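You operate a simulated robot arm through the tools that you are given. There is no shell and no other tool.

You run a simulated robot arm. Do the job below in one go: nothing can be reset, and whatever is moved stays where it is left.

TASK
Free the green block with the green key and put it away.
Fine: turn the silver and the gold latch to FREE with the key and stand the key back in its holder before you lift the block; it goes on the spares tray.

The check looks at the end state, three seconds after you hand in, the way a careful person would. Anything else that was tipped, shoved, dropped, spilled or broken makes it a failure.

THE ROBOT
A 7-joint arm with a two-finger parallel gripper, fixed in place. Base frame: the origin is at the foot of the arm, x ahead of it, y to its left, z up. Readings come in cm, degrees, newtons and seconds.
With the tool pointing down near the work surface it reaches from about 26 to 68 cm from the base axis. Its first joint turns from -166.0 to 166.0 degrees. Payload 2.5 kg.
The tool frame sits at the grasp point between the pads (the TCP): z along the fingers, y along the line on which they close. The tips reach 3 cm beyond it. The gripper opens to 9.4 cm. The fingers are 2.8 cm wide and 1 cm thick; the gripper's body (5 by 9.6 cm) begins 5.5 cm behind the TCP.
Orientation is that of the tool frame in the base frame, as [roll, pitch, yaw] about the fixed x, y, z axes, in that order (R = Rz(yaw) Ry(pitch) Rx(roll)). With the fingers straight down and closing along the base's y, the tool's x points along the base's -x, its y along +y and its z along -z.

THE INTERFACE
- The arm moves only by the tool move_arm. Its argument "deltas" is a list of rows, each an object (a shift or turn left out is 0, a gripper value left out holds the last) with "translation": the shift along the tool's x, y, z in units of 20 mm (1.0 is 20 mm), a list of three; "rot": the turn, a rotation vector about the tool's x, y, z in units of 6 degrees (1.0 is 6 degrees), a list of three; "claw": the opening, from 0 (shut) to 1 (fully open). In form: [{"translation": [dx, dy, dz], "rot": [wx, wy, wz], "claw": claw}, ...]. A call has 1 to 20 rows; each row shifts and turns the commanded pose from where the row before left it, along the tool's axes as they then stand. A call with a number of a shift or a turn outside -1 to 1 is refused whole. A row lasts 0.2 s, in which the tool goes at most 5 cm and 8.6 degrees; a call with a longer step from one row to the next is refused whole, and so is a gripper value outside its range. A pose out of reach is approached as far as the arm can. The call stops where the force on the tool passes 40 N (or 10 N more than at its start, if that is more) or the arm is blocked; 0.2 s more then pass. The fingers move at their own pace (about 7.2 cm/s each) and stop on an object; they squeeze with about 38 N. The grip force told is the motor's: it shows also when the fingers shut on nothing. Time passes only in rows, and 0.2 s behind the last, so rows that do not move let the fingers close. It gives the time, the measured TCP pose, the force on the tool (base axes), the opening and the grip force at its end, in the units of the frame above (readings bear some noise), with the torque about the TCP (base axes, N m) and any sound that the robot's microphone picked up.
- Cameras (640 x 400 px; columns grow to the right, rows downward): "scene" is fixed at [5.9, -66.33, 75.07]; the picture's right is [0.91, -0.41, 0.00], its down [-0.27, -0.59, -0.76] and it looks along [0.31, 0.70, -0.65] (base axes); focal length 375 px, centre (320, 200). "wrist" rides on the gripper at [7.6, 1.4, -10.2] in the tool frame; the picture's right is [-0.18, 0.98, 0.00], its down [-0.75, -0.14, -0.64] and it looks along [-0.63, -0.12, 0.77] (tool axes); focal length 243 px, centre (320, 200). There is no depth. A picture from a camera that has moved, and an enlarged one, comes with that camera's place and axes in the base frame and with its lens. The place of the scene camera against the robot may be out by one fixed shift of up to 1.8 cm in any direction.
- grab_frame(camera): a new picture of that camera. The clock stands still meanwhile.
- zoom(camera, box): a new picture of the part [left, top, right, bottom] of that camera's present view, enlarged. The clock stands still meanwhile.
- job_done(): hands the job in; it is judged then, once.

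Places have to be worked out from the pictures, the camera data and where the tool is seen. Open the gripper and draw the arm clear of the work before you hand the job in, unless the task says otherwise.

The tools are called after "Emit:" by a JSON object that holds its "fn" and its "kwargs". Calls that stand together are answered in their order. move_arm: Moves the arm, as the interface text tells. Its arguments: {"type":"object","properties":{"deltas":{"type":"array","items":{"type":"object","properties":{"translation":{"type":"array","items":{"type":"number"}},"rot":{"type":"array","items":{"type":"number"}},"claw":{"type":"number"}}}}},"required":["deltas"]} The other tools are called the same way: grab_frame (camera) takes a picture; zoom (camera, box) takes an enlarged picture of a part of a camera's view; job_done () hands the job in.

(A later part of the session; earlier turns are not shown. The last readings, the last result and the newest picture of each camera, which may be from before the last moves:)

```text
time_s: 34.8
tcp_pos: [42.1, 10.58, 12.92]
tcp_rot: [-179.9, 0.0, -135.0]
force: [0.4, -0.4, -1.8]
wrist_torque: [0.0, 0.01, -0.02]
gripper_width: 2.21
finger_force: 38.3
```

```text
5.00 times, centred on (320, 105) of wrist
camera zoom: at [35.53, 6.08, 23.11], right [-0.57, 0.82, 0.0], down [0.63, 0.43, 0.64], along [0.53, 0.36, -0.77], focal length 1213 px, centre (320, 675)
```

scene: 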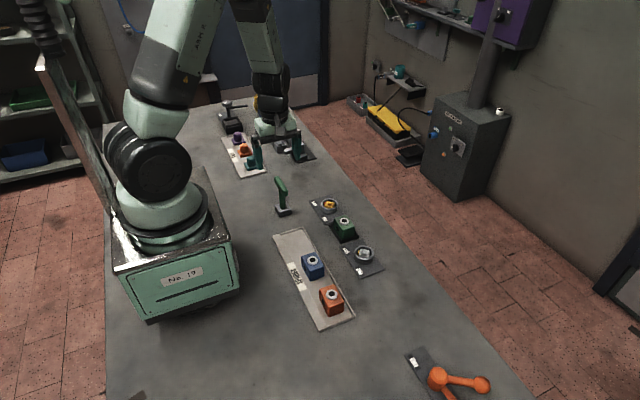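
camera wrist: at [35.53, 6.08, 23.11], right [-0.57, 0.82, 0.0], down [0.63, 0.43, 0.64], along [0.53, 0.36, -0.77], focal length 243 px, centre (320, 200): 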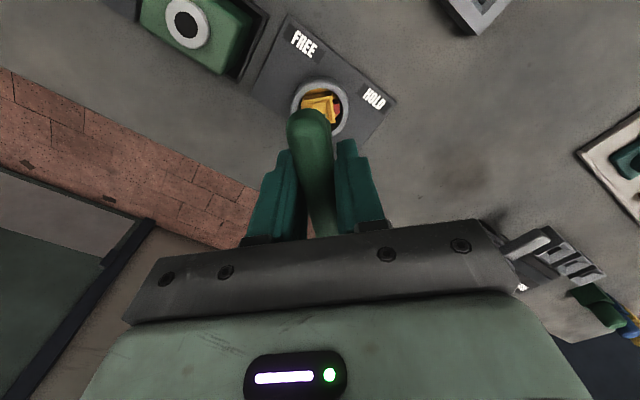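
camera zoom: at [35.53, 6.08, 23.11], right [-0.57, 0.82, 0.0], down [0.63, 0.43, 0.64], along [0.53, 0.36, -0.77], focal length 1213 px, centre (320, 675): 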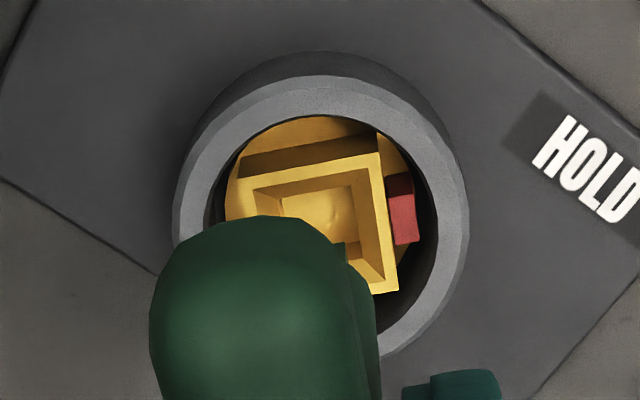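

Offsets are now within about 1 mm. I'll make a tiny correction and lower slowly into the cup, watching the force.

Emit:
{"fn": "move_arm", "kwargs": {"deltas": [{"translation": [0.035, 0.005, 0]}, {"translation": [0, 0, 0.1]}, {"translation": [0, 0, 0.1]}, {"translation": [0, 0, 0.1]}, {"translation": [0, 0, 0.1]}, {"translation": [0, 0, 0.1]}, {"translation": [0, 0, 0.1]}, {"translation": [0, 0, 0.1]}, {}]}}

Emit:
{"fn": "zoom", "kwargs": {"camera": "scene", "box": [320, 190, 342, 210]}}

```text
time_s: 36.8
tcp_pos: [41.98, 10.36, 11.52]
tcp_rot: [-179.9, 0.0, -134.9]
force: [-0.8, -0.6, -1.3]
wrist_torque: [-0.01, 0.04, 0.01]
gripper_width: 2.21
finger_force: 38.1
```

```text
16.00 times, centred on (331, 200) of scene
camera zoom: at [5.9, -66.33, 75.07], right [0.91, -0.41, 0.0], down [-0.27, -0.59, -0.76], along [0.31, 0.7, -0.65], focal length 5994 px, centre (144, 200)
```

zoom: 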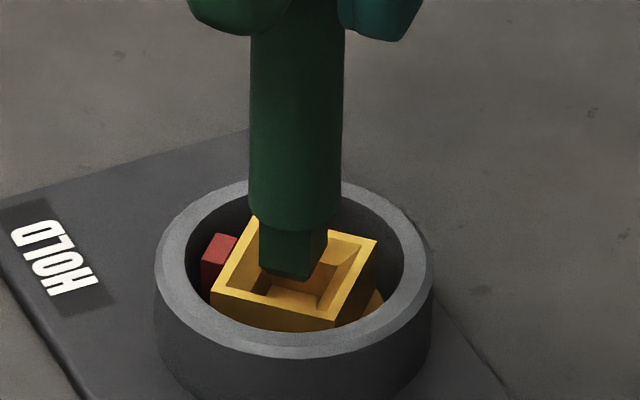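

The bit is at the mouth of the cup and centred. I'll keep lowering in small steps.

Emit:
{"fn": "move_arm", "kwargs": {"deltas": [{"translation": [0, 0, 0.08]}, {"translation": [0, 0, 0.08]}, {"translation": [0, 0, 0.08]}, {"translation": [0, 0, 0.08]}, {}]}}

Emit:
{"fn": "zoom", "kwargs": {"camera": "scene", "box": [320, 190, 342, 210]}}

```text
time_s: 38.0
tcp_pos: [41.86, 10.59, 10.9]
tcp_rot: [180.0, -0.1, -135.0]
force: [-0.3, 0.3, -1.3]
wrist_torque: [0.01, -0.01, -0.03]
gripper_width: 2.21
finger_force: 37.8
```

```text
16.00 times, centred on (331, 200) of scene
camera zoom: at [5.9, -66.33, 75.07], right [0.91, -0.41, 0.0], down [-0.27, -0.59, -0.76], along [0.31, 0.7, -0.65], focal length 5994 px, centre (144, 200)
```

zoom: 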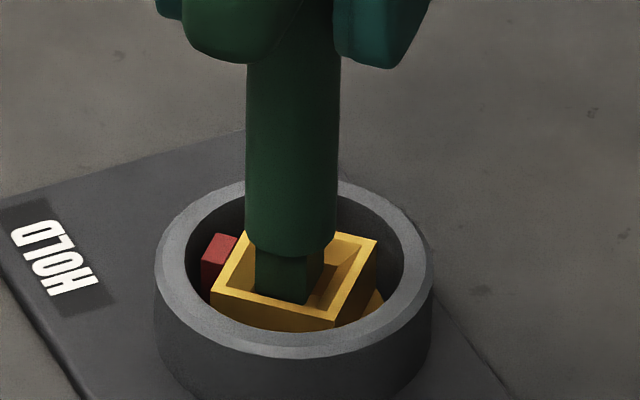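

The bit is inside the cup with no contact force yet, sitting slightly left in the scene view. I'll nudge it about 0.6 mm and keep lowering gently until it seats.

Emit:
{"fn": "move_arm", "kwargs": {"deltas": [{"translation": [-0.028, -0.014, 0]}, {"translation": [0, 0, 0.07]}, {"translation": [0, 0, 0.07]}, {"translation": [0, 0, 0.07]}, {"translation": [0, 0, 0.07]}, {}]}}

Emit:
{"fn": "zoom", "kwargs": {"camera": "scene", "box": [320, 190, 342, 210]}}

```text
time_s: 39.4
tcp_pos: [42.02, 10.45, 10.24]
tcp_rot: [179.9, 0.0, -135.0]
force: [-0.1, 0.3, -1.5]
wrist_torque: [0.0, 0.01, 0.03]
gripper_width: 2.2
finger_force: 38.3
```

```text
16.00 times, centred on (331, 200) of scene
camera zoom: at [5.9, -66.33, 75.07], right [0.91, -0.41, 0.0], down [-0.27, -0.59, -0.76], along [0.31, 0.7, -0.65], focal length 5994 px, centre (144, 200)
```

zoom: 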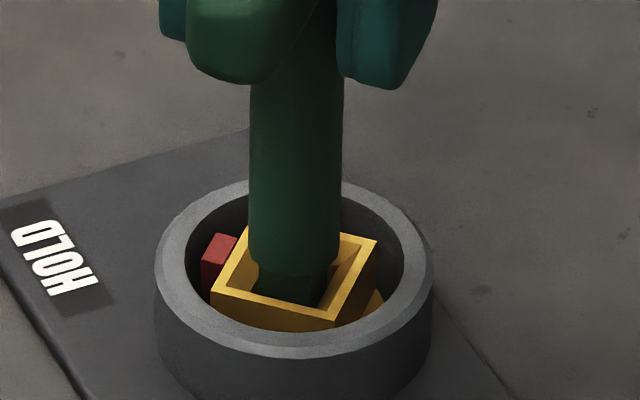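

Still no contact, and the bit stays centred. I'll continue down.

Emit:
{"fn": "move_arm", "kwargs": {"deltas": [{"translation": [0, 0, 0.06]}, {"translation": [0, 0, 0.06]}, {"translation": [0, 0, 0.06]}, {"translation": [0, 0, 0.06]}, {}]}}

Emit:
{"fn": "zoom", "kwargs": {"camera": "scene", "box": [320, 190, 342, 210]}}

```text
time_s: 40.6
tcp_pos: [42.16, 10.53, 9.87]
tcp_rot: [-179.9, 0.3, -134.9]
force: [1.6, 4.0, 35.7]
wrist_torque: [0.3, -0.23, -0.04]
gripper_width: 2.19
finger_force: 38.2
```

```text
16.00 times, centred on (331, 200) of scene
camera zoom: at [5.9, -66.33, 75.07], right [0.91, -0.41, 0.0], down [-0.27, -0.59, -0.76], along [0.31, 0.7, -0.65], focal length 5994 px, centre (144, 200)
```

zoom: 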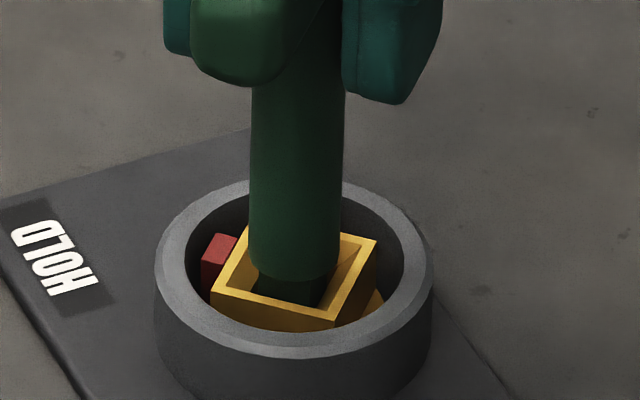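

Contact at 36 N: the bit has bottomed at the same level it had in the holder. I'll relieve the downward press slightly and read the residual forces before turning.

Emit:
{"fn": "move_arm", "kwargs": {"deltas": [{"translation": [0, 0, -0.06]}, {}, {}]}}

Emit:
{"fn": "zoom", "kwargs": {"camera": "wrist", "box": [275, 65, 365, 145]}}

```text
time_s: 41.4
tcp_pos: [42.01, 10.36, 9.84]
tcp_rot: [-179.9, 0.1, -134.9]
force: [10.0, 8.0, -2.8]
wrist_torque: [0.72, -0.82, -0.03]
gripper_width: 2.19
finger_force: 38.6
```

```text
5.00 times, centred on (320, 105) of wrist
camera zoom: at [35.41, 6.02, 20.11], right [-0.57, 0.82, 0.0], down [0.63, 0.43, 0.64], along [0.53, 0.36, -0.77], focal length 1213 px, centre (320, 675)
```

zoom: 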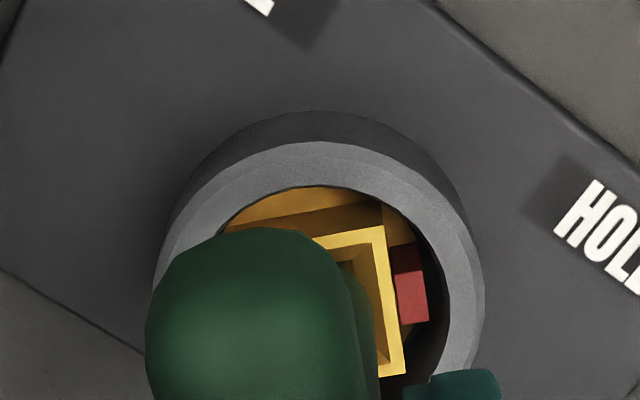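

The bit is in the hole; the socket pushes the tip toward (+x,+y) with about 13 N. I'll shift along tool -x in small amounts to relieve that side load.

Emit:
{"fn": "move_arm", "kwargs": {"deltas": [{"translation": [-0.03, 0, 0]}, {}, {}]}}

```text
time_s: 42.2
tcp_pos: [41.89, 10.4, 9.93]
tcp_rot: [179.9, -0.1, -134.9]
force: [3.8, 6.1, -4.6]
wrist_torque: [0.5, -0.32, 0.03]
gripper_width: 2.17
finger_force: 38.2
```

Emit:
{"fn": "move_arm", "kwargs": {"deltas": [{"translation": [-0.035, 0.008, 0]}, {}, {}]}}

```text
time_s: 43.0
tcp_pos: [41.92, 10.53, 9.93]
tcp_rot: [179.9, 0.0, -134.9]
force: [0.0, -0.5, -1.5]
wrist_torque: [0.02, 0.01, 0.0]
gripper_width: 2.17
finger_force: 38.0
```

The side load is gone and the key is seated freely. I'll start the turn toward FREE (counter-clockwise from above) with a first 18°.

Emit:
{"fn": "move_arm", "kwargs": {"deltas": [{"rot": [0, 0, -0.5]}, {"rot": [0, 0, -0.5]}, {"rot": [0, 0, -0.5]}, {"rot": [0, 0, -0.5]}, {"rot": [0, 0, -0.5]}, {"rot": [0, 0, -0.5]}, {}]}}

Emit:
{"fn": "zoom", "kwargs": {"camera": "scene", "box": [312, 182, 348, 216]}}

```text
time_s: 44.6
tcp_pos: [42.06, 10.6, 9.91]
tcp_rot: [-180.0, -0.1, -116.8]
force: [-2.1, -3.5, -1.5]
wrist_torque: [-0.3, 0.2, -0.03]
gripper_width: 2.17
finger_force: 37.2
```

```text
11.76 times, centred on (330, 199) of scene
camera zoom: at [5.9, -66.33, 75.07], right [0.91, -0.41, 0.0], down [-0.27, -0.59, -0.76], along [0.31, 0.7, -0.65], focal length 4408 px, centre (202, 212)
```

zoom: 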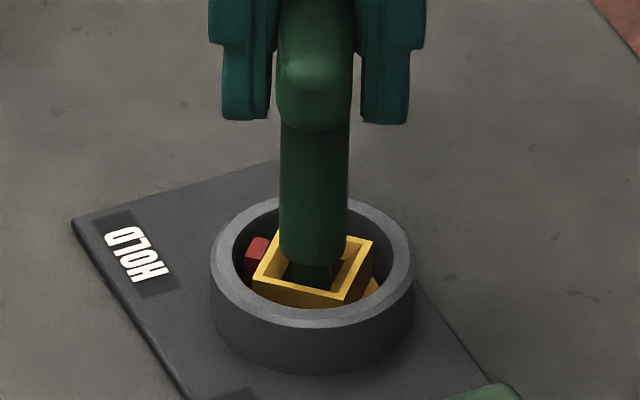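

The cup seems to be turning with the key at low torque. I'll continue the turn and watch the side force.

Emit:
{"fn": "move_arm", "kwargs": {"deltas": [{"rot": [0, 0, -0.6]}, {"rot": [0, 0, -0.6]}, {"rot": [0, 0, -0.6]}, {"rot": [0, 0, -0.6]}, {"rot": [0, 0, -0.6]}, {}]}}

Emit:
{"fn": "zoom", "kwargs": {"camera": "scene", "box": [312, 182, 348, 216]}}

```text
time_s: 46.0
tcp_pos: [41.98, 10.61, 10.1]
tcp_rot: [180.0, 0.0, -98.9]
force: [-0.5, -2.4, -2.7]
wrist_torque: [-0.19, 0.0, -0.01]
gripper_width: 2.21
finger_force: 38.0
```

```text
11.76 times, centred on (330, 199) of scene
camera zoom: at [5.9, -66.33, 75.07], right [0.91, -0.41, 0.0], down [-0.27, -0.59, -0.76], along [0.31, 0.7, -0.65], focal length 4408 px, centre (202, 212)
```

zoom: 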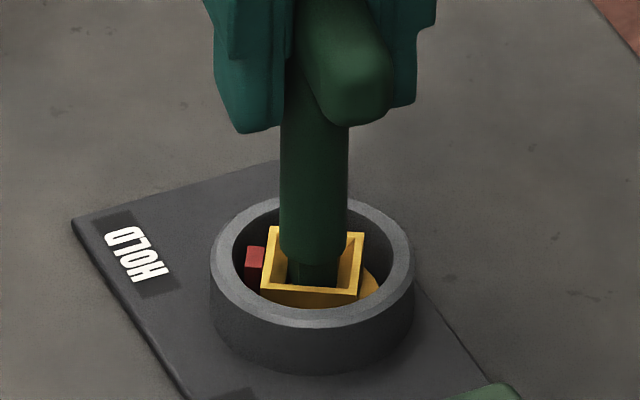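

I want to verify the cup is following the key, so I'll look closer.

Emit:
{"fn": "zoom", "kwargs": {"camera": "scene", "box": [320, 192, 342, 212]}}

Emit:
{"fn": "grab_frame", "kwargs": {"camera": "wrist"}}

Emit:
{"fn": "zoom", "kwargs": {"camera": "wrist", "box": [265, 65, 375, 155]}}

```text
16.00 times, centred on (331, 202) of scene
camera zoom: at [5.9, -66.33, 75.07], right [0.91, -0.41, 0.0], down [-0.27, -0.59, -0.76], along [0.31, 0.7, -0.65], focal length 5994 px, centre (144, 168)
```

zoom: 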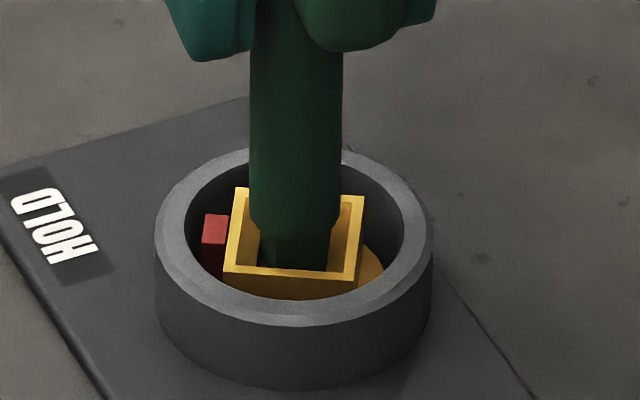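

```text
taken
camera wrist: at [39.26, 3.17, 20.29], right [-0.94, 0.33, 0.0], down [0.26, 0.72, 0.64], along [0.21, 0.61, -0.77], focal length 243 px, centre (320, 200)
```

wrist: 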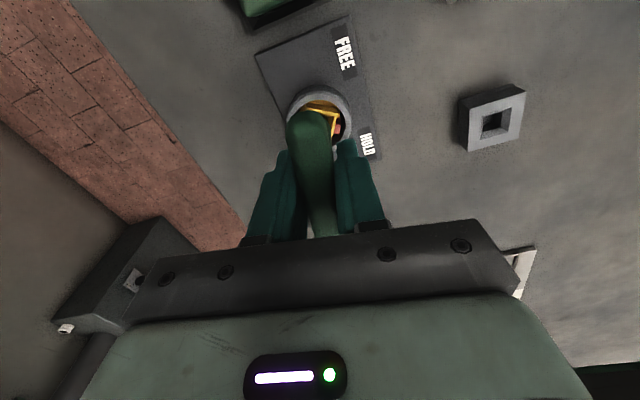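

```text
4.44 times, centred on (320, 110) of wrist
camera zoom: at [39.26, 3.17, 20.29], right [-0.94, 0.33, 0.0], down [0.26, 0.72, 0.64], along [0.21, 0.61, -0.77], focal length 1078 px, centre (320, 600)
```

zoom: 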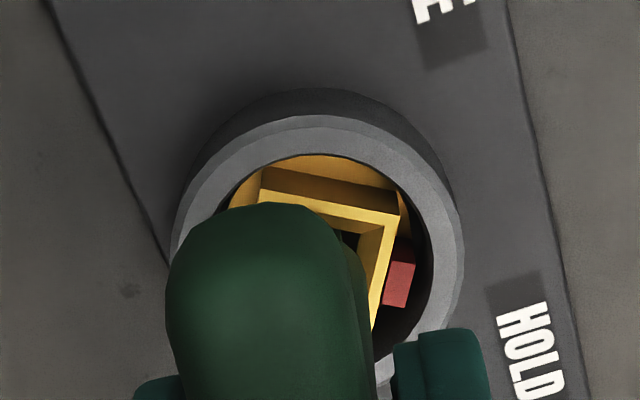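

The cup lags the key by about 20° because the fit is loose, but it is following now. I'll carry on turning and check the pointer as I approach FREE.

Emit:
{"fn": "move_arm", "kwargs": {"deltas": [{"rot": [0, 0, -0.6]}, {"rot": [0, 0, -0.6]}, {"rot": [0, 0, -0.6]}, {"rot": [0, 0, -0.6]}, {"rot": [0, 0, -0.6]}, {"rot": [0, 0, -0.6]}, {"rot": [0, 0, -0.6]}, {"rot": [0, 0, -0.6]}, {"rot": [0, 0, -0.6]}, {"rot": [0, 0, -0.6]}, {}]}}

Emit:
{"fn": "zoom", "kwargs": {"camera": "scene", "box": [315, 188, 347, 216]}}

Emit:
{"fn": "zoom", "kwargs": {"camera": "wrist", "box": [265, 65, 375, 155]}}

```text
time_s: 48.4
tcp_pos: [42.04, 10.44, 9.98]
tcp_rot: [-180.0, -0.1, -62.9]
force: [1.5, -0.9, -2.6]
wrist_torque: [-0.1, -0.07, -0.02]
gripper_width: 2.18
finger_force: 38.3
```

```text
14.29 times, centred on (331, 202) of scene
camera zoom: at [5.9, -66.33, 75.07], right [0.91, -0.41, 0.0], down [-0.27, -0.59, -0.76], along [0.31, 0.7, -0.65], focal length 5352 px, centre (163, 171)
```

zoom: 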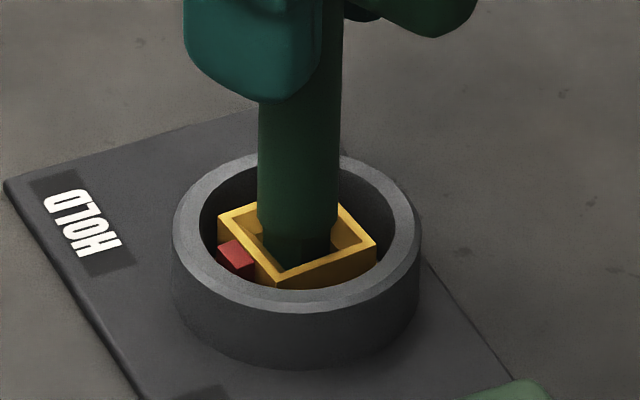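

```text
4.44 times, centred on (320, 110) of wrist
camera zoom: at [44.13, 3.07, 20.17], right [-0.96, -0.28, 0.0], down [-0.22, 0.74, 0.64], along [-0.18, 0.62, -0.77], focal length 1078 px, centre (320, 600)
```

zoom: 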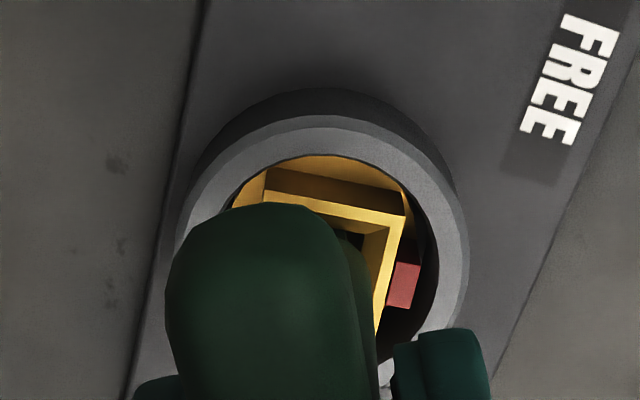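

The cup is following with a constant 20° lag, and the pointer is past half-way. I'll continue another 36°.

Emit:
{"fn": "move_arm", "kwargs": {"deltas": [{"rot": [0, 0, -0.6]}, {"rot": [0, 0, -0.6]}, {"rot": [0, 0, -0.6]}, {"rot": [0, 0, -0.6]}, {"rot": [0, 0, -0.6]}, {"rot": [0, 0, -0.6]}, {"rot": [0, 0, -0.6]}, {"rot": [0, 0, -0.6]}, {"rot": [0, 0, -0.6]}, {}]}}

Emit:
{"fn": "zoom", "kwargs": {"camera": "scene", "box": [315, 188, 347, 216]}}

Emit:
{"fn": "zoom", "kwargs": {"camera": "wrist", "box": [265, 65, 375, 155]}}

```text
time_s: 50.6
tcp_pos: [42.08, 10.48, 10.06]
tcp_rot: [179.9, -0.1, -30.4]
force: [-3.0, -0.8, -2.0]
wrist_torque: [-0.07, 0.27, 0.0]
gripper_width: 2.18
finger_force: 38.3
```

```text
14.29 times, centred on (331, 202) of scene
camera zoom: at [5.9, -66.33, 75.07], right [0.91, -0.41, 0.0], down [-0.27, -0.59, -0.76], along [0.31, 0.7, -0.65], focal length 5352 px, centre (163, 171)
```

zoom: 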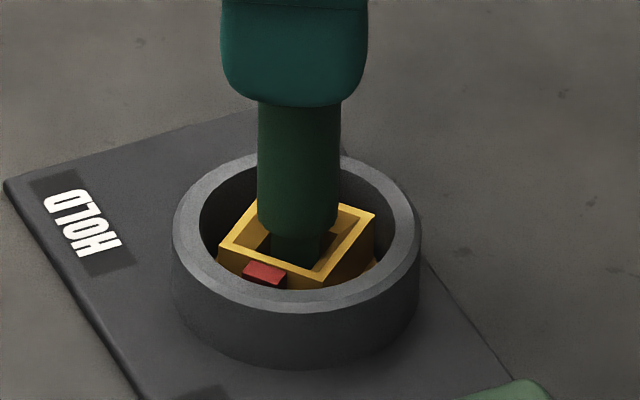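

```text
4.44 times, centred on (320, 110) of wrist
camera zoom: at [47.76, 5.42, 20.19], right [-0.66, -0.75, 0.0], down [-0.58, 0.5, 0.64], along [-0.48, 0.42, -0.77], focal length 1078 px, centre (320, 600)
```

zoom: 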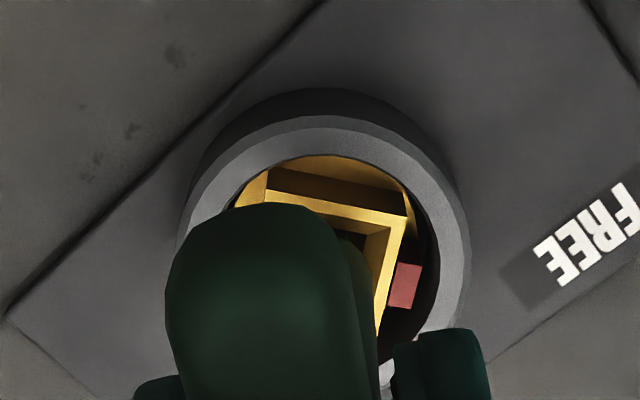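

The gold cup has turned about 85°. I'll give it the last 5° or so, watching for a stop.

Emit:
{"fn": "move_arm", "kwargs": {"deltas": [{"rot": [0, 0, -0.3]}, {"rot": [0, 0, -0.3]}, {"rot": [0, 0, -0.3]}, {}]}}

Emit:
{"fn": "zoom", "kwargs": {"camera": "wrist", "box": [265, 65, 375, 155]}}

Emit:
{"fn": "zoom", "kwargs": {"camera": "scene", "box": [310, 188, 352, 232]}}

```text
time_s: 51.6
tcp_pos: [41.97, 10.43, 9.97]
tcp_rot: [180.0, 0.1, -25.2]
force: [-3.8, 1.0, -2.6]
wrist_torque: [0.11, 0.25, 0.02]
gripper_width: 2.18
finger_force: 38.2
```

```text
4.44 times, centred on (320, 110) of wrist
camera zoom: at [48.21, 5.98, 20.2], right [-0.58, -0.81, 0.0], down [-0.62, 0.45, 0.64], along [-0.52, 0.38, -0.77], focal length 1078 px, centre (320, 600)
```

zoom: 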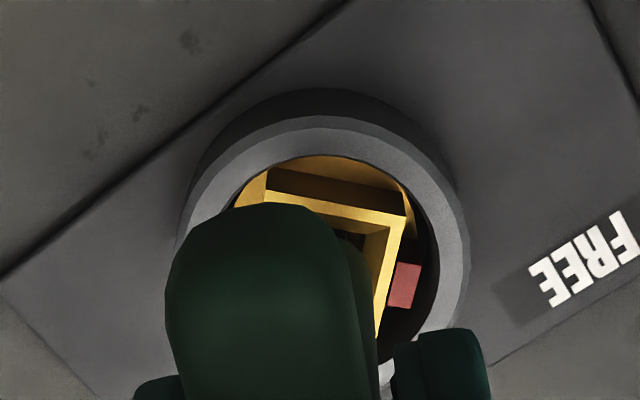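

```text
9.09 times, centred on (331, 210) of scene
camera zoom: at [5.9, -66.33, 75.07], right [0.91, -0.41, 0.0], down [-0.27, -0.59, -0.76], along [0.31, 0.7, -0.65], focal length 3406 px, centre (220, 109)
```

zoom: 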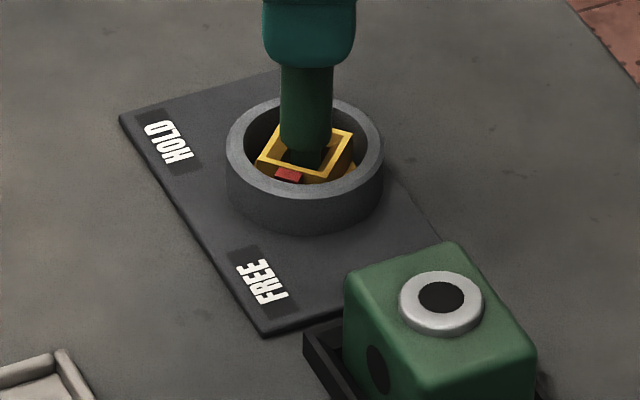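

The gold pointer is at FREE. I'll add 1°, then back the key off about 20° within its play so it's loose, and lift straight out.

Emit:
{"fn": "move_arm", "kwargs": {"deltas": [{"rot": [0, 0, -0.2]}, {}, {"rot": [0, 0, 0.5]}, {"rot": [0, 0, 0.5]}, {"rot": [0, 0, 0.5]}, {"rot": [0, 0, 0.5]}, {"rot": [0, 0, 0.5]}, {"rot": [0, 0, 0.5]}, {"rot": [0, 0, 0.4]}, {}]}}

Emit:
{"fn": "zoom", "kwargs": {"camera": "wrist", "box": [265, 65, 375, 155]}}

```text
time_s: 53.8
tcp_pos: [42.06, 10.56, 10.04]
tcp_rot: [-180.0, 0.0, -44.4]
force: [-0.9, -0.3, -2.4]
wrist_torque: [0.02, 0.03, 0.02]
gripper_width: 2.19
finger_force: 37.8
```

```text
4.44 times, centred on (320, 110) of wrist
camera zoom: at [46.41, 4.16, 20.17], right [-0.82, -0.57, 0.0], down [-0.44, 0.63, 0.64], along [-0.37, 0.53, -0.77], focal length 1078 px, centre (320, 600)
```

zoom: 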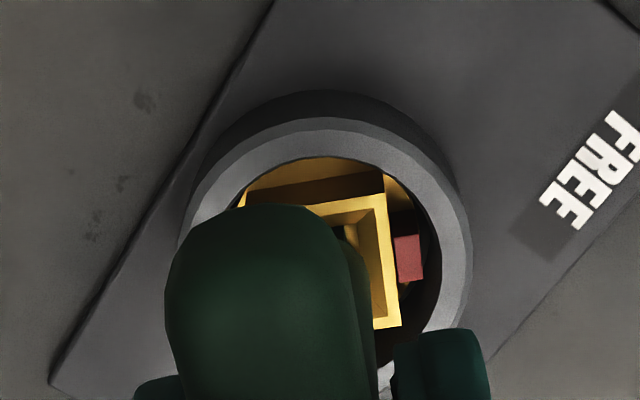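

The cup stayed at FREE and the side force is near zero. I'll lift straight out.

Emit:
{"fn": "move_arm", "kwargs": {"deltas": [{"translation": [0, 0, -0.2]}, {"translation": [0, 0, -0.2]}, {"translation": [0, 0, -0.3]}, {"translation": [0, 0, -0.5]}, {"translation": [0, 0, -0.5]}, {"translation": [0, 0, -0.8]}, {"translation": [0, 0, -0.8]}, {"translation": [0, 0, -0.8]}, {"translation": [0, 0, -0.9]}, {}]}}

Emit:
{"fn": "zoom", "kwargs": {"camera": "scene", "box": [300, 150, 360, 230]}}

Emit:
{"fn": "zoom", "kwargs": {"camera": "wrist", "box": [265, 40, 385, 130]}}

```text
time_s: 56.0
tcp_pos: [41.88, 10.67, 20.01]
tcp_rot: [180.0, 0.0, -44.3]
force: [-0.2, 0.8, -2.2]
wrist_torque: [0.02, -0.01, 0.01]
gripper_width: 2.18
finger_force: 38.4
```

```text
5.00 times, centred on (330, 190) of scene
camera zoom: at [5.9, -66.33, 75.07], right [0.91, -0.41, 0.0], down [-0.27, -0.59, -0.76], along [0.31, 0.7, -0.65], focal length 1873 px, centre (270, 250)
```

zoom: 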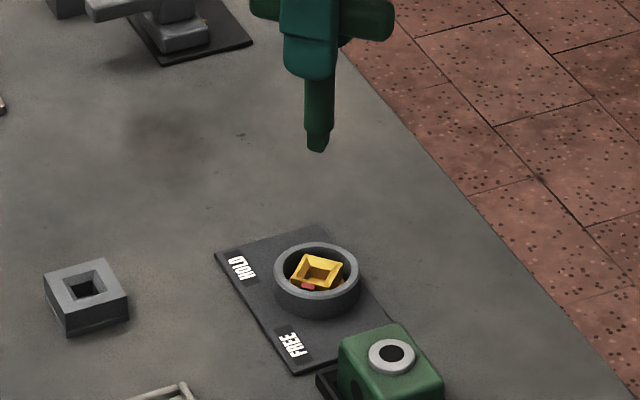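

```text
4.44 times, centred on (325, 85) of wrist
camera zoom: at [46.34, 4.26, 30.3], right [-0.82, -0.57, 0.0], down [-0.44, 0.63, 0.64], along [-0.37, 0.53, -0.77], focal length 1078 px, centre (298, 711)
```

zoom: 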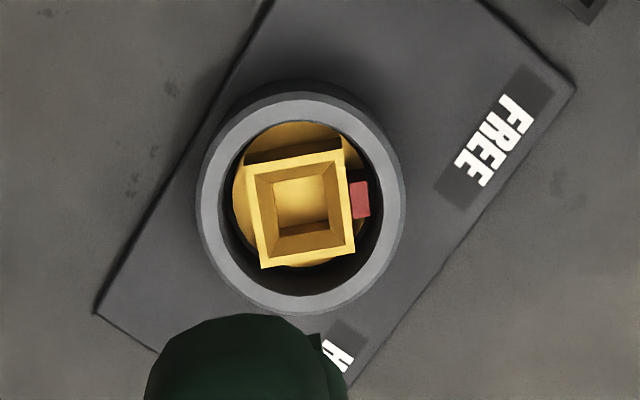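

Gold is at FREE and the key is clear. The seated pose tells me how the socket should read in the wrist view: lateral about 0, forward about 7.45 cm. I'll turn back to yaw -135° and carry the key over to the silver latch, 20.85 cm toward -y.

Emit:
{"fn": "move_arm", "kwargs": {"deltas": [{"rot": [0, 0, 0.95]}, {"rot": [0, 0, 0.95]}, {"rot": [0, 0, 0.95]}, {"rot": [0, 0, 0.95]}, {"rot": [0, 0, 0.95]}, {"rot": [0, 0, 0.95]}, {"rot": [0, 0, 0.95]}, {"rot": [0, 0, 0.95]}, {"rot": [0, 0, 0.95]}, {"rot": [0, 0, 0.95]}, {"rot": [0, 0, 0.95]}, {"rot": [0, 0, 0.95]}, {"rot": [0, 0, 0.95]}, {"rot": [0, 0, 0.95]}, {"rot": [0, 0, 0.95]}, {"rot": [0, 0, 0.85]}, {}]}}

Emit:
{"fn": "zoom", "kwargs": {"camera": "wrist", "box": [265, 40, 385, 130]}}

Emit:
{"fn": "move_arm", "kwargs": {"deltas": [{"translation": [0.921, -0.921, 0]}, {"translation": [0.921, -0.921, 0]}, {"translation": [0.921, -0.921, 0]}, {"translation": [0.921, -0.921, 0]}, {"translation": [0.921, -0.921, 0]}, {"translation": [0.921, -0.921, 0]}, {"translation": [0.921, -0.921, 0]}, {"translation": [0.921, -0.921, 0]}, {}]}}

Emit:
{"fn": "zoom", "kwargs": {"camera": "wrist", "box": [265, 40, 385, 130]}}

Emit:
{"fn": "zoom", "kwargs": {"camera": "scene", "box": [335, 190, 395, 280]}}

```text
time_s: 59.6
tcp_pos: [42.03, 10.62, 20.02]
tcp_rot: [179.9, 0.1, -135.0]
force: [0.2, -0.3, -1.5]
wrist_torque: [0.02, -0.05, 0.0]
gripper_width: 2.19
finger_force: 38.1
```

```text
4.44 times, centred on (325, 85) of wrist
camera zoom: at [35.54, 6.14, 30.21], right [-0.56, 0.83, 0.0], down [0.63, 0.43, 0.64], along [0.53, 0.36, -0.77], focal length 1078 px, centre (298, 711)
```

zoom: 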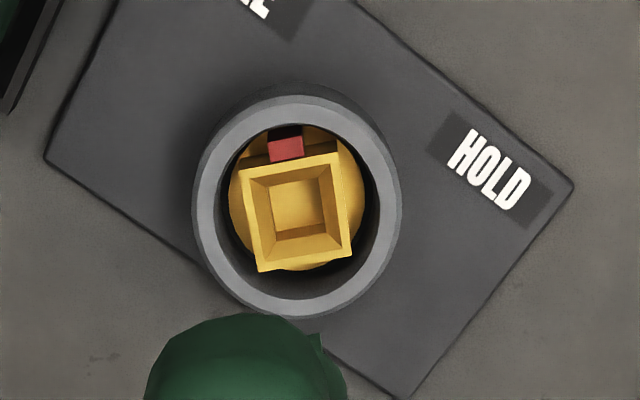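

```text
time_s: 61.6
tcp_pos: [41.95, -10.05, 19.79]
tcp_rot: [-180.0, 0.0, -134.9]
force: [-0.1, -0.5, -1.0]
wrist_torque: [0.0, -0.01, -0.01]
gripper_width: 2.21
finger_force: 38.2
```

```text
4.44 times, centred on (325, 85) of wrist
camera zoom: at [35.47, -14.6, 30.02], right [-0.57, 0.82, 0.0], down [0.63, 0.43, 0.64], along [0.53, 0.36, -0.77], focal length 1078 px, centre (298, 711)
```

zoom: 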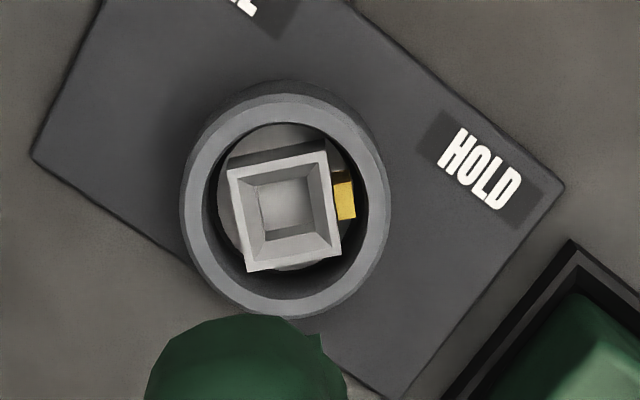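

```text
4.44 times, centred on (365, 235) of scene
camera zoom: at [5.9, -66.33, 75.07], right [0.91, -0.41, 0.0], down [-0.27, -0.59, -0.76], along [0.31, 0.7, -0.65], focal length 1665 px, centre (120, 44)
```

zoom: 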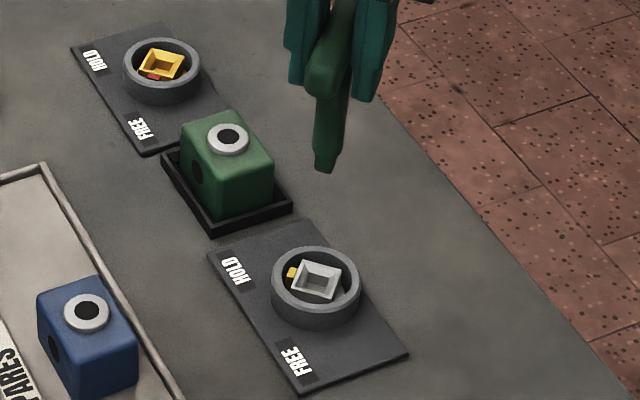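

Compared with the seated gold reference, the silver cup is 12 px left (about 2.9 mm) at the same distance forward. I'll correct that, then lower to just above the cup.

Emit:
{"fn": "move_arm", "kwargs": {"deltas": [{"translation": [0.034, -0.142, 0]}, {"translation": [0, 0, 0.7]}, {"translation": [0, 0, 0.7]}, {"translation": [0, 0, 0.7]}, {"translation": [0, 0, 0.7]}, {"translation": [0, 0, 0.6]}, {}]}}

Emit:
{"fn": "zoom", "kwargs": {"camera": "scene", "box": [352, 238, 376, 258]}}

Emit:
{"fn": "zoom", "kwargs": {"camera": "wrist", "box": [275, 65, 365, 145]}}

```text
time_s: 63.2
tcp_pos: [42.25, -10.58, 13.18]
tcp_rot: [-180.0, 0.0, -134.9]
force: [0.0, 0.2, -1.1]
wrist_torque: [-0.02, -0.03, 0.0]
gripper_width: 2.2
finger_force: 37.6
```

```text
16.00 times, centred on (364, 248) of scene
camera zoom: at [5.9, -66.33, 75.07], right [0.91, -0.41, 0.0], down [-0.27, -0.59, -0.76], along [0.31, 0.7, -0.65], focal length 5994 px, centre (-384, -568)
```

zoom: 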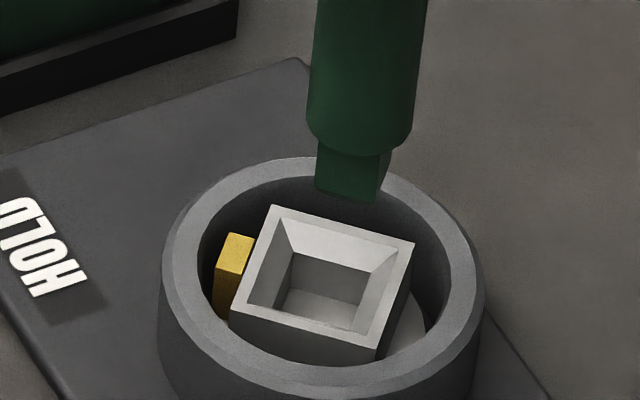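

```text
5.00 times, centred on (320, 105) of wrist
camera zoom: at [35.75, -15.06, 23.48], right [-0.57, 0.82, 0.0], down [0.63, 0.43, 0.64], along [0.53, 0.36, -0.77], focal length 1213 px, centre (320, 675)
```

zoom: 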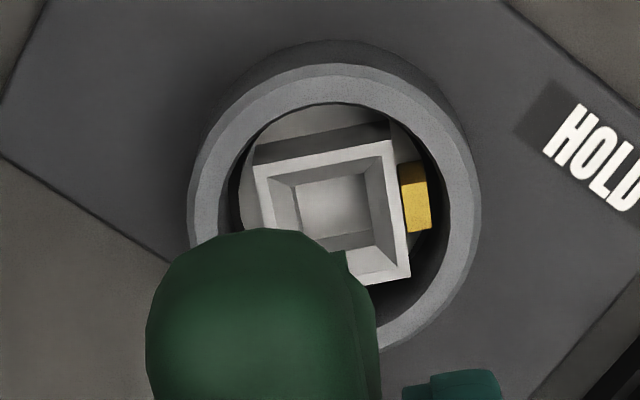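

The arm had still been settling during the previous picture, so I over-corrected: the silver cup now lies about 2.7 mm along tool +y. Both views agree, so I'll shift by that, wait, and re-check.

Emit:
{"fn": "move_arm", "kwargs": {"deltas": [{"translation": [0, 0.13, 0]}, {}, {}, {}]}}

Emit:
{"fn": "zoom", "kwargs": {"camera": "scene", "box": [352, 238, 376, 258]}}

Emit:
{"fn": "zoom", "kwargs": {"camera": "wrist", "box": [275, 65, 365, 145]}}

```text
time_s: 64.2
tcp_pos: [42.0, -10.47, 13.28]
tcp_rot: [-180.0, -0.1, -134.9]
force: [0.0, -0.3, -1.8]
wrist_torque: [0.01, -0.02, -0.02]
gripper_width: 2.16
finger_force: 38.2
```

```text
16.00 times, centred on (364, 248) of scene
camera zoom: at [5.9, -66.33, 75.07], right [0.91, -0.41, 0.0], down [-0.27, -0.59, -0.76], along [0.31, 0.7, -0.65], focal length 5994 px, centre (-384, -568)
```

zoom: 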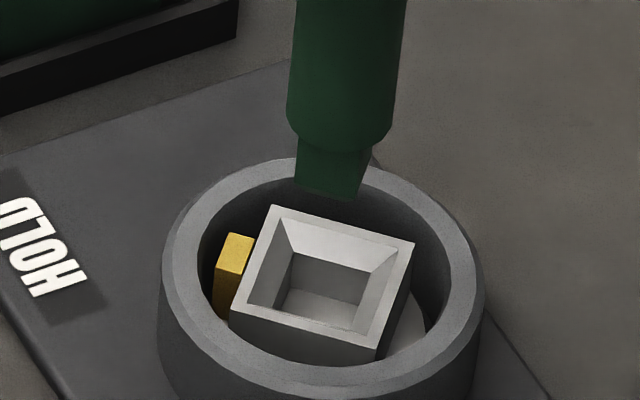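

```text
5.00 times, centred on (320, 105) of wrist
camera zoom: at [35.5, -14.87, 23.49], right [-0.57, 0.82, 0.0], down [0.63, 0.43, 0.64], along [0.53, 0.36, -0.77], focal length 1213 px, centre (320, 675)
```

zoom: 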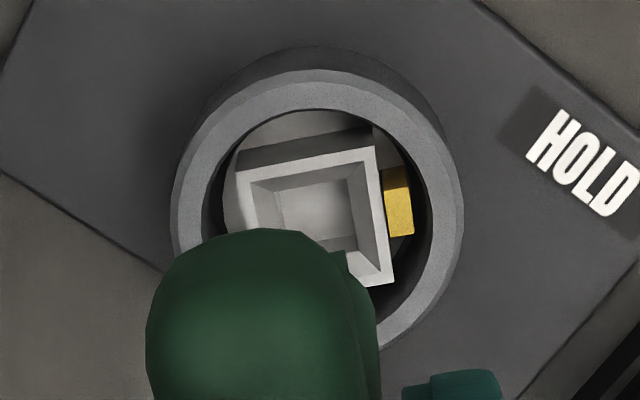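

Alignment is within about half a millimetre. I'll apply a tiny correction and lower slowly into the silver cup.

Emit:
{"fn": "move_arm", "kwargs": {"deltas": [{"translation": [-0.02, -0.019, 0]}, {"translation": [0, 0, 0.15]}, {"translation": [0, 0, 0.15]}, {"translation": [0, 0, 0.15]}, {"translation": [0, 0, 0.15]}, {"translation": [0, 0, 0.15]}, {"translation": [0, 0, 0.15]}, {"translation": [0, 0, 0.15]}, {"translation": [0, 0, 0.1]}, {}]}}

Emit:
{"fn": "zoom", "kwargs": {"camera": "scene", "box": [352, 238, 376, 258]}}

```text
time_s: 66.4
tcp_pos: [42.01, -10.39, 10.68]
tcp_rot: [180.0, -0.1, -134.8]
force: [-0.3, -0.3, -1.5]
wrist_torque: [0.01, 0.0, 0.0]
gripper_width: 2.23
finger_force: 38.1
```

```text
16.00 times, centred on (364, 248) of scene
camera zoom: at [5.9, -66.33, 75.07], right [0.91, -0.41, 0.0], down [-0.27, -0.59, -0.76], along [0.31, 0.7, -0.65], focal length 5994 px, centre (-384, -568)
```

zoom: 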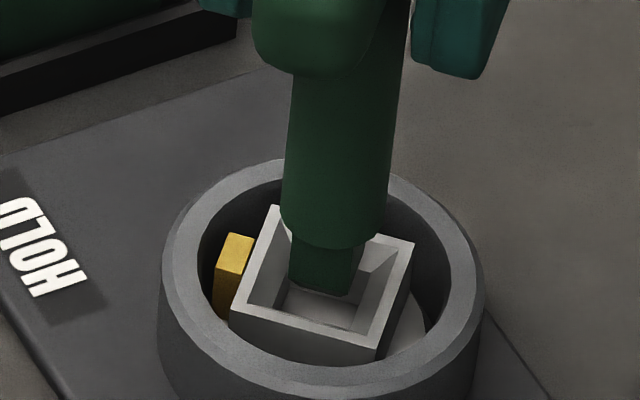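

The bit is in the mouth of the square hole and centred. I'll lower the remaining 0.9 cm slowly.

Emit:
{"fn": "move_arm", "kwargs": {"deltas": [{"translation": [0, 0, 0.075]}, {"translation": [0, 0, 0.075]}, {"translation": [0, 0, 0.075]}, {"translation": [0, 0, 0.075]}, {"translation": [0, 0, 0.075]}, {"translation": [0, 0, 0.05]}, {}]}}

Emit:
{"fn": "zoom", "kwargs": {"camera": "scene", "box": [352, 238, 376, 258]}}

```text
time_s: 68.0
tcp_pos: [42.14, -10.31, 10.05]
tcp_rot: [180.0, 0.0, -135.0]
force: [-3.9, -3.9, 0.6]
wrist_torque: [-0.31, 0.28, 0.02]
gripper_width: 2.2
finger_force: 38.4
```

```text
16.00 times, centred on (364, 248) of scene
camera zoom: at [5.9, -66.33, 75.07], right [0.91, -0.41, 0.0], down [-0.27, -0.59, -0.76], along [0.31, 0.7, -0.65], focal length 5994 px, centre (-384, -568)
```

zoom: 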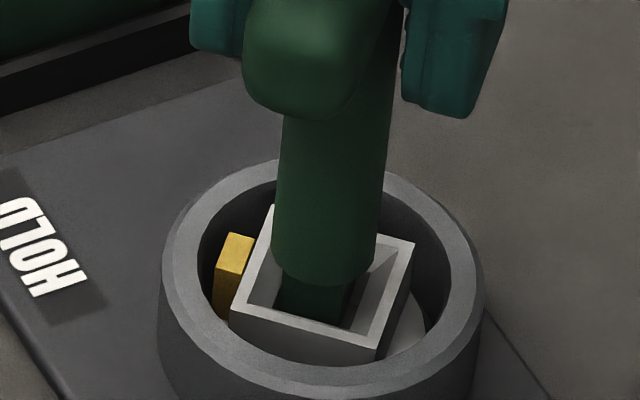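

The bit is seated with a light side load of about 5.5 N along tool +x. I'll relieve it, then start turning.

Emit:
{"fn": "move_arm", "kwargs": {"deltas": [{"translation": [0.025, 0, 0]}, {}, {}]}}

```text
time_s: 68.8
tcp_pos: [42.08, -10.21, 10.05]
tcp_rot: [180.0, 0.0, -134.9]
force: [-3.5, -3.7, -0.4]
wrist_torque: [-0.3, 0.27, 0.01]
gripper_width: 2.18
finger_force: 37.6
```

Emit:
{"fn": "move_arm", "kwargs": {"deltas": [{"translation": [0.03, 0, 0]}, {}, {}]}}

```text
time_s: 69.6
tcp_pos: [42.04, -10.2, 10.12]
tcp_rot: [-180.0, -0.1, -134.9]
force: [-1.5, -0.5, -1.5]
wrist_torque: [-0.09, 0.03, -0.02]
gripper_width: 2.18
finger_force: 38.2
```

The side load is nearly gone. I'll turn the silver latch counter-clockwise, first 36° and then a check.

Emit:
{"fn": "move_arm", "kwargs": {"deltas": [{"rot": [0, 0, -0.6]}, {"rot": [0, 0, -0.6]}, {"rot": [0, 0, -0.6]}, {"rot": [0, 0, -0.6]}, {"rot": [0, 0, -0.6]}, {"rot": [0, 0, -0.6]}, {"rot": [0, 0, -0.6]}, {"rot": [0, 0, -0.6]}, {"rot": [0, 0, -0.6]}, {"rot": [0, 0, -0.6]}, {}]}}

Emit:
{"fn": "zoom", "kwargs": {"camera": "scene", "box": [350, 235, 382, 265]}}

Emit:
{"fn": "zoom", "kwargs": {"camera": "wrist", "box": [265, 65, 375, 155]}}

```text
time_s: 72.0
tcp_pos: [42.08, -10.45, 9.92]
tcp_rot: [-179.9, 0.0, -98.9]
force: [-3.1, -11.2, 3.3]
wrist_torque: [-0.97, 0.24, -0.02]
gripper_width: 2.14
finger_force: 37.5
```

```text
13.33 times, centred on (366, 250) of scene
camera zoom: at [5.9, -66.33, 75.07], right [0.91, -0.41, 0.0], down [-0.27, -0.59, -0.76], along [0.31, 0.7, -0.65], focal length 4995 px, centre (-293, -467)
```

zoom: 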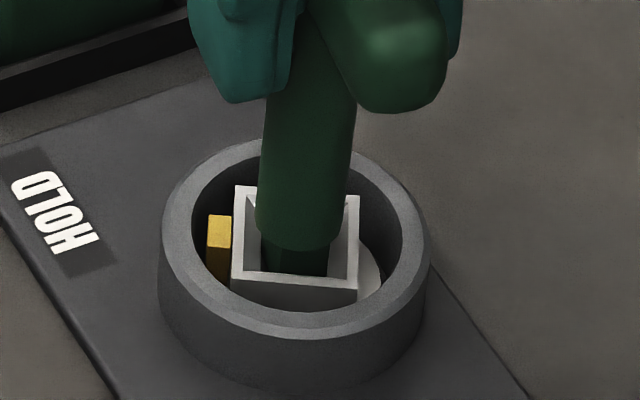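

```text
4.44 times, centred on (320, 110) of wrist
camera zoom: at [39.39, -17.78, 20.22], right [-0.94, 0.33, 0.0], down [0.26, 0.72, 0.64], along [0.21, 0.6, -0.77], focal length 1078 px, centre (320, 600)
```

zoom: 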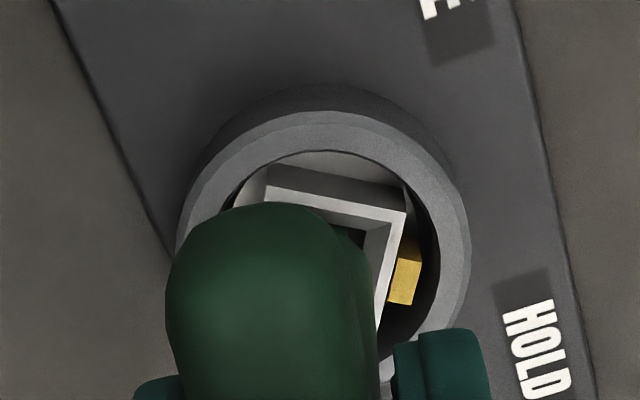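

The silver cup is following with the same lag. A side force of about 11 N toward -y has built up, so I'll shift 1 mm to relieve it and continue.

Emit:
{"fn": "move_arm", "kwargs": {"deltas": [{"translation": [0.05, 0.004, 0]}, {}, {}]}}

Emit:
{"fn": "move_arm", "kwargs": {"deltas": [{"rot": [0, 0, -0.6]}, {"rot": [0, 0, -0.6]}, {"rot": [0, 0, -0.6]}, {"rot": [0, 0, -0.6]}, {"rot": [0, 0, -0.6]}, {}]}}

```text
time_s: 72.8
tcp_pos: [42.03, -10.47, 10.14]
tcp_rot: [179.9, 0.0, -98.9]
force: [1.1, -4.3, -3.7]
wrist_torque: [-0.38, -0.04, -0.02]
gripper_width: 2.2
finger_force: 37.2
```

```text
time_s: 74.2
tcp_pos: [42.02, -10.43, 9.9]
tcp_rot: [-180.0, 0.0, -80.9]
force: [-2.0, 6.3, 1.0]
wrist_torque: [0.54, 0.17, 0.0]
gripper_width: 2.19
finger_force: 38.0
```

Forces are modest. I'll continue turning.

Emit:
{"fn": "move_arm", "kwargs": {"deltas": [{"rot": [0, 0, -0.6]}, {"rot": [0, 0, -0.6]}, {"rot": [0, 0, -0.6]}, {"rot": [0, 0, -0.6]}, {"rot": [0, 0, -0.6]}, {"rot": [0, 0, -0.6]}, {}]}}

Emit:
{"fn": "zoom", "kwargs": {"camera": "wrist", "box": [265, 65, 375, 155]}}

```text
time_s: 75.8
tcp_pos: [41.99, -10.52, 10.03]
tcp_rot: [180.0, 0.0, -59.2]
force: [-0.6, 5.9, -0.4]
wrist_torque: [0.58, 0.07, -0.01]
gripper_width: 2.18
finger_force: 37.9
```

```text
4.44 times, centred on (320, 110) of wrist
camera zoom: at [44.5, -17.82, 20.22], right [-0.94, -0.34, 0.0], down [-0.26, 0.72, 0.64], along [-0.22, 0.6, -0.77], focal length 1078 px, centre (320, 600)
```

zoom: 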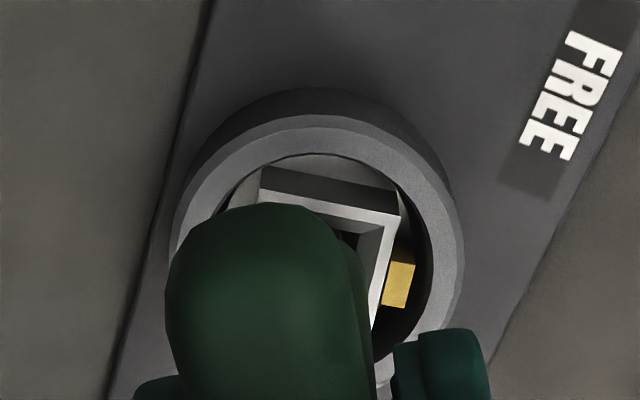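

Emit:
{"fn": "move_arm", "kwargs": {"deltas": [{"translation": [-0.021, -0.013, 0]}, {"rot": [0, 0, -0.6]}, {"rot": [0, 0, -0.6]}, {"rot": [0, 0, -0.6]}, {"rot": [0, 0, -0.6]}, {"rot": [0, 0, -0.6]}, {"rot": [0, 0, -0.6]}, {"rot": [0, 0, -0.6]}, {"rot": [0, 0, -0.6]}, {}]}}

Emit:
{"fn": "zoom", "kwargs": {"camera": "wrist", "box": [265, 65, 375, 155]}}

Emit:
{"fn": "zoom", "kwargs": {"camera": "scene", "box": [350, 235, 382, 265]}}

```text
time_s: 78.0
tcp_pos: [41.86, -10.6, 9.9]
tcp_rot: [-179.9, 0.0, -30.4]
force: [0.2, 0.7, -0.9]
wrist_torque: [0.02, 0.0, -0.01]
gripper_width: 2.2
finger_force: 38.5
```

```text
4.44 times, centred on (320, 110) of wrist
camera zoom: at [47.71, -15.63, 20.19], right [-0.66, -0.75, 0.0], down [-0.58, 0.5, 0.64], along [-0.48, 0.42, -0.77], focal length 1078 px, centre (320, 600)
```

zoom: 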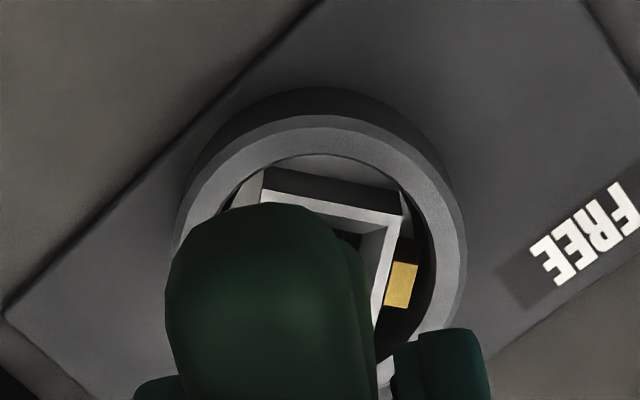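

```text
13.33 times, centred on (366, 250) of scene
camera zoom: at [5.9, -66.33, 75.07], right [0.91, -0.41, 0.0], down [-0.27, -0.59, -0.76], along [0.31, 0.7, -0.65], focal length 4995 px, centre (-293, -467)
```

zoom: 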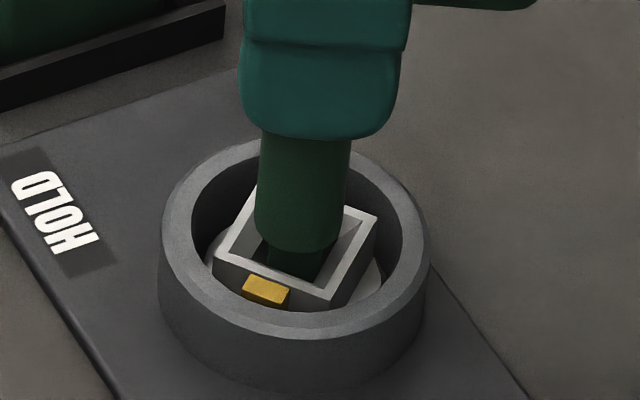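

Silver is at about 85°. I'll finish the last 6–7°, back the key off within its play, and check before lifting.

Emit:
{"fn": "move_arm", "kwargs": {"deltas": [{"rot": [0, 0, -0.3]}, {"rot": [0, 0, -0.3]}, {"rot": [0, 0, -0.3]}, {"rot": [0, 0, -0.25]}, {}, {"rot": [0, 0, 0.5]}, {"rot": [0, 0, 0.5]}, {"rot": [0, 0, 0.5]}, {"rot": [0, 0, 0.5]}, {"rot": [0, 0, 0.5]}, {"rot": [0, 0, 0.5]}, {"rot": [0, 0, 0.4]}, {}]}}

Emit:
{"fn": "zoom", "kwargs": {"camera": "wrist", "box": [265, 65, 375, 155]}}

Emit:
{"fn": "zoom", "kwargs": {"camera": "scene", "box": [350, 235, 382, 265]}}

```text
time_s: 80.8
tcp_pos: [42.0, -10.38, 10.04]
tcp_rot: [179.9, -0.1, -44.0]
force: [0.2, 0.2, -1.6]
wrist_torque: [0.0, 0.03, -0.03]
gripper_width: 2.22
finger_force: 38.0
```

```text
4.44 times, centred on (320, 110) of wrist
camera zoom: at [46.38, -16.82, 20.28], right [-0.82, -0.58, 0.0], down [-0.44, 0.63, 0.64], along [-0.37, 0.52, -0.77], focal length 1078 px, centre (320, 600)
```

zoom: 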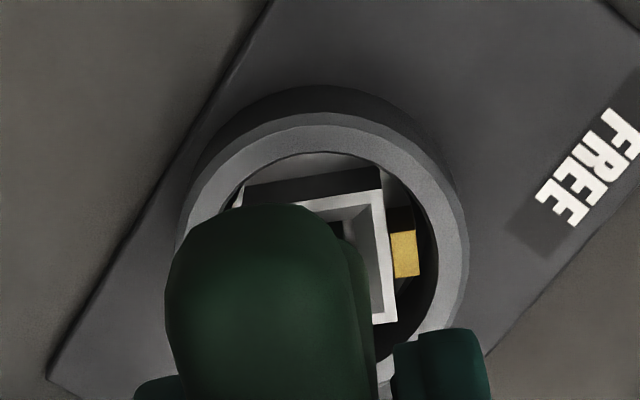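

```text
13.33 times, centred on (366, 250) of scene
camera zoom: at [5.9, -66.33, 75.07], right [0.91, -0.41, 0.0], down [-0.27, -0.59, -0.76], along [0.31, 0.7, -0.65], focal length 4995 px, centre (-293, -467)
```

zoom: 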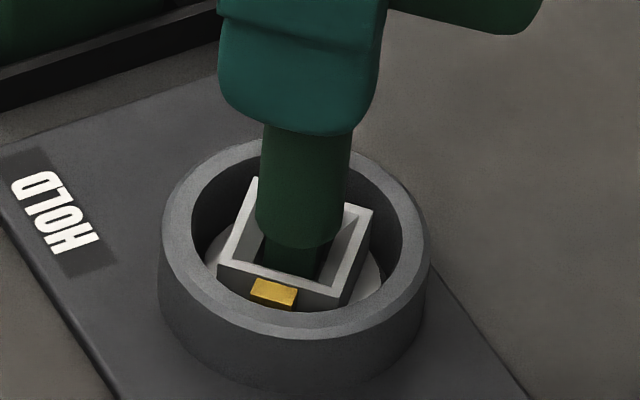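

Silver points to FREE with no residual force. I'll lift straight out.

Emit:
{"fn": "move_arm", "kwargs": {"deltas": [{"translation": [0, 0, -0.2]}, {"translation": [0, 0, -0.2]}, {"translation": [0, 0, -0.3]}, {"translation": [0, 0, -0.5]}, {"translation": [0, 0, -0.5]}, {"translation": [0, 0, -0.8]}, {"translation": [0, 0, -0.8]}, {"translation": [0, 0, -0.8]}, {"translation": [0, 0, -0.9]}, {}, {}]}}

Emit:
{"fn": "zoom", "kwargs": {"camera": "wrist", "box": [265, 40, 385, 130]}}

Emit:
{"fn": "zoom", "kwargs": {"camera": "scene", "box": [305, 180, 395, 280]}}

```text
time_s: 83.2
tcp_pos: [42.08, -10.51, 19.93]
tcp_rot: [180.0, 0.0, -44.0]
force: [0.2, 0.2, -1.7]
wrist_torque: [-0.02, 0.01, 0.01]
gripper_width: 2.21
finger_force: 37.5
```

```text
4.44 times, centred on (325, 85) of wrist
camera zoom: at [46.44, -16.8, 30.18], right [-0.82, -0.58, 0.0], down [-0.44, 0.63, 0.64], along [-0.37, 0.52, -0.77], focal length 1078 px, centre (298, 711)
```

zoom: 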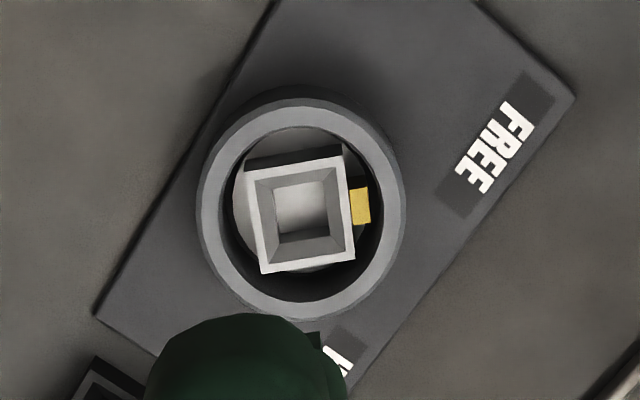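

```text
4.00 times, centred on (350, 230) of scene
camera zoom: at [5.9, -66.33, 75.07], right [0.91, -0.41, 0.0], down [-0.27, -0.59, -0.76], along [0.31, 0.7, -0.65], focal length 1499 px, centre (200, 80)
```

zoom: 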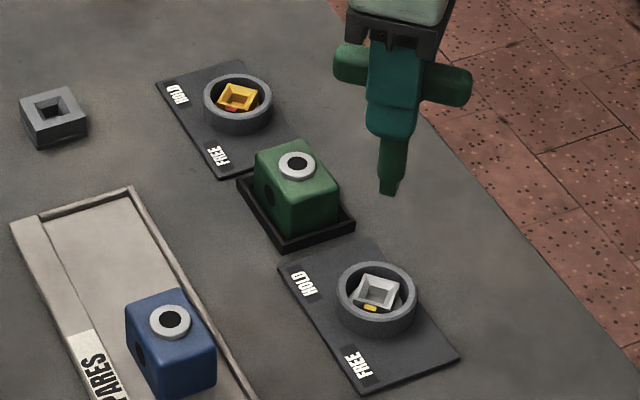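

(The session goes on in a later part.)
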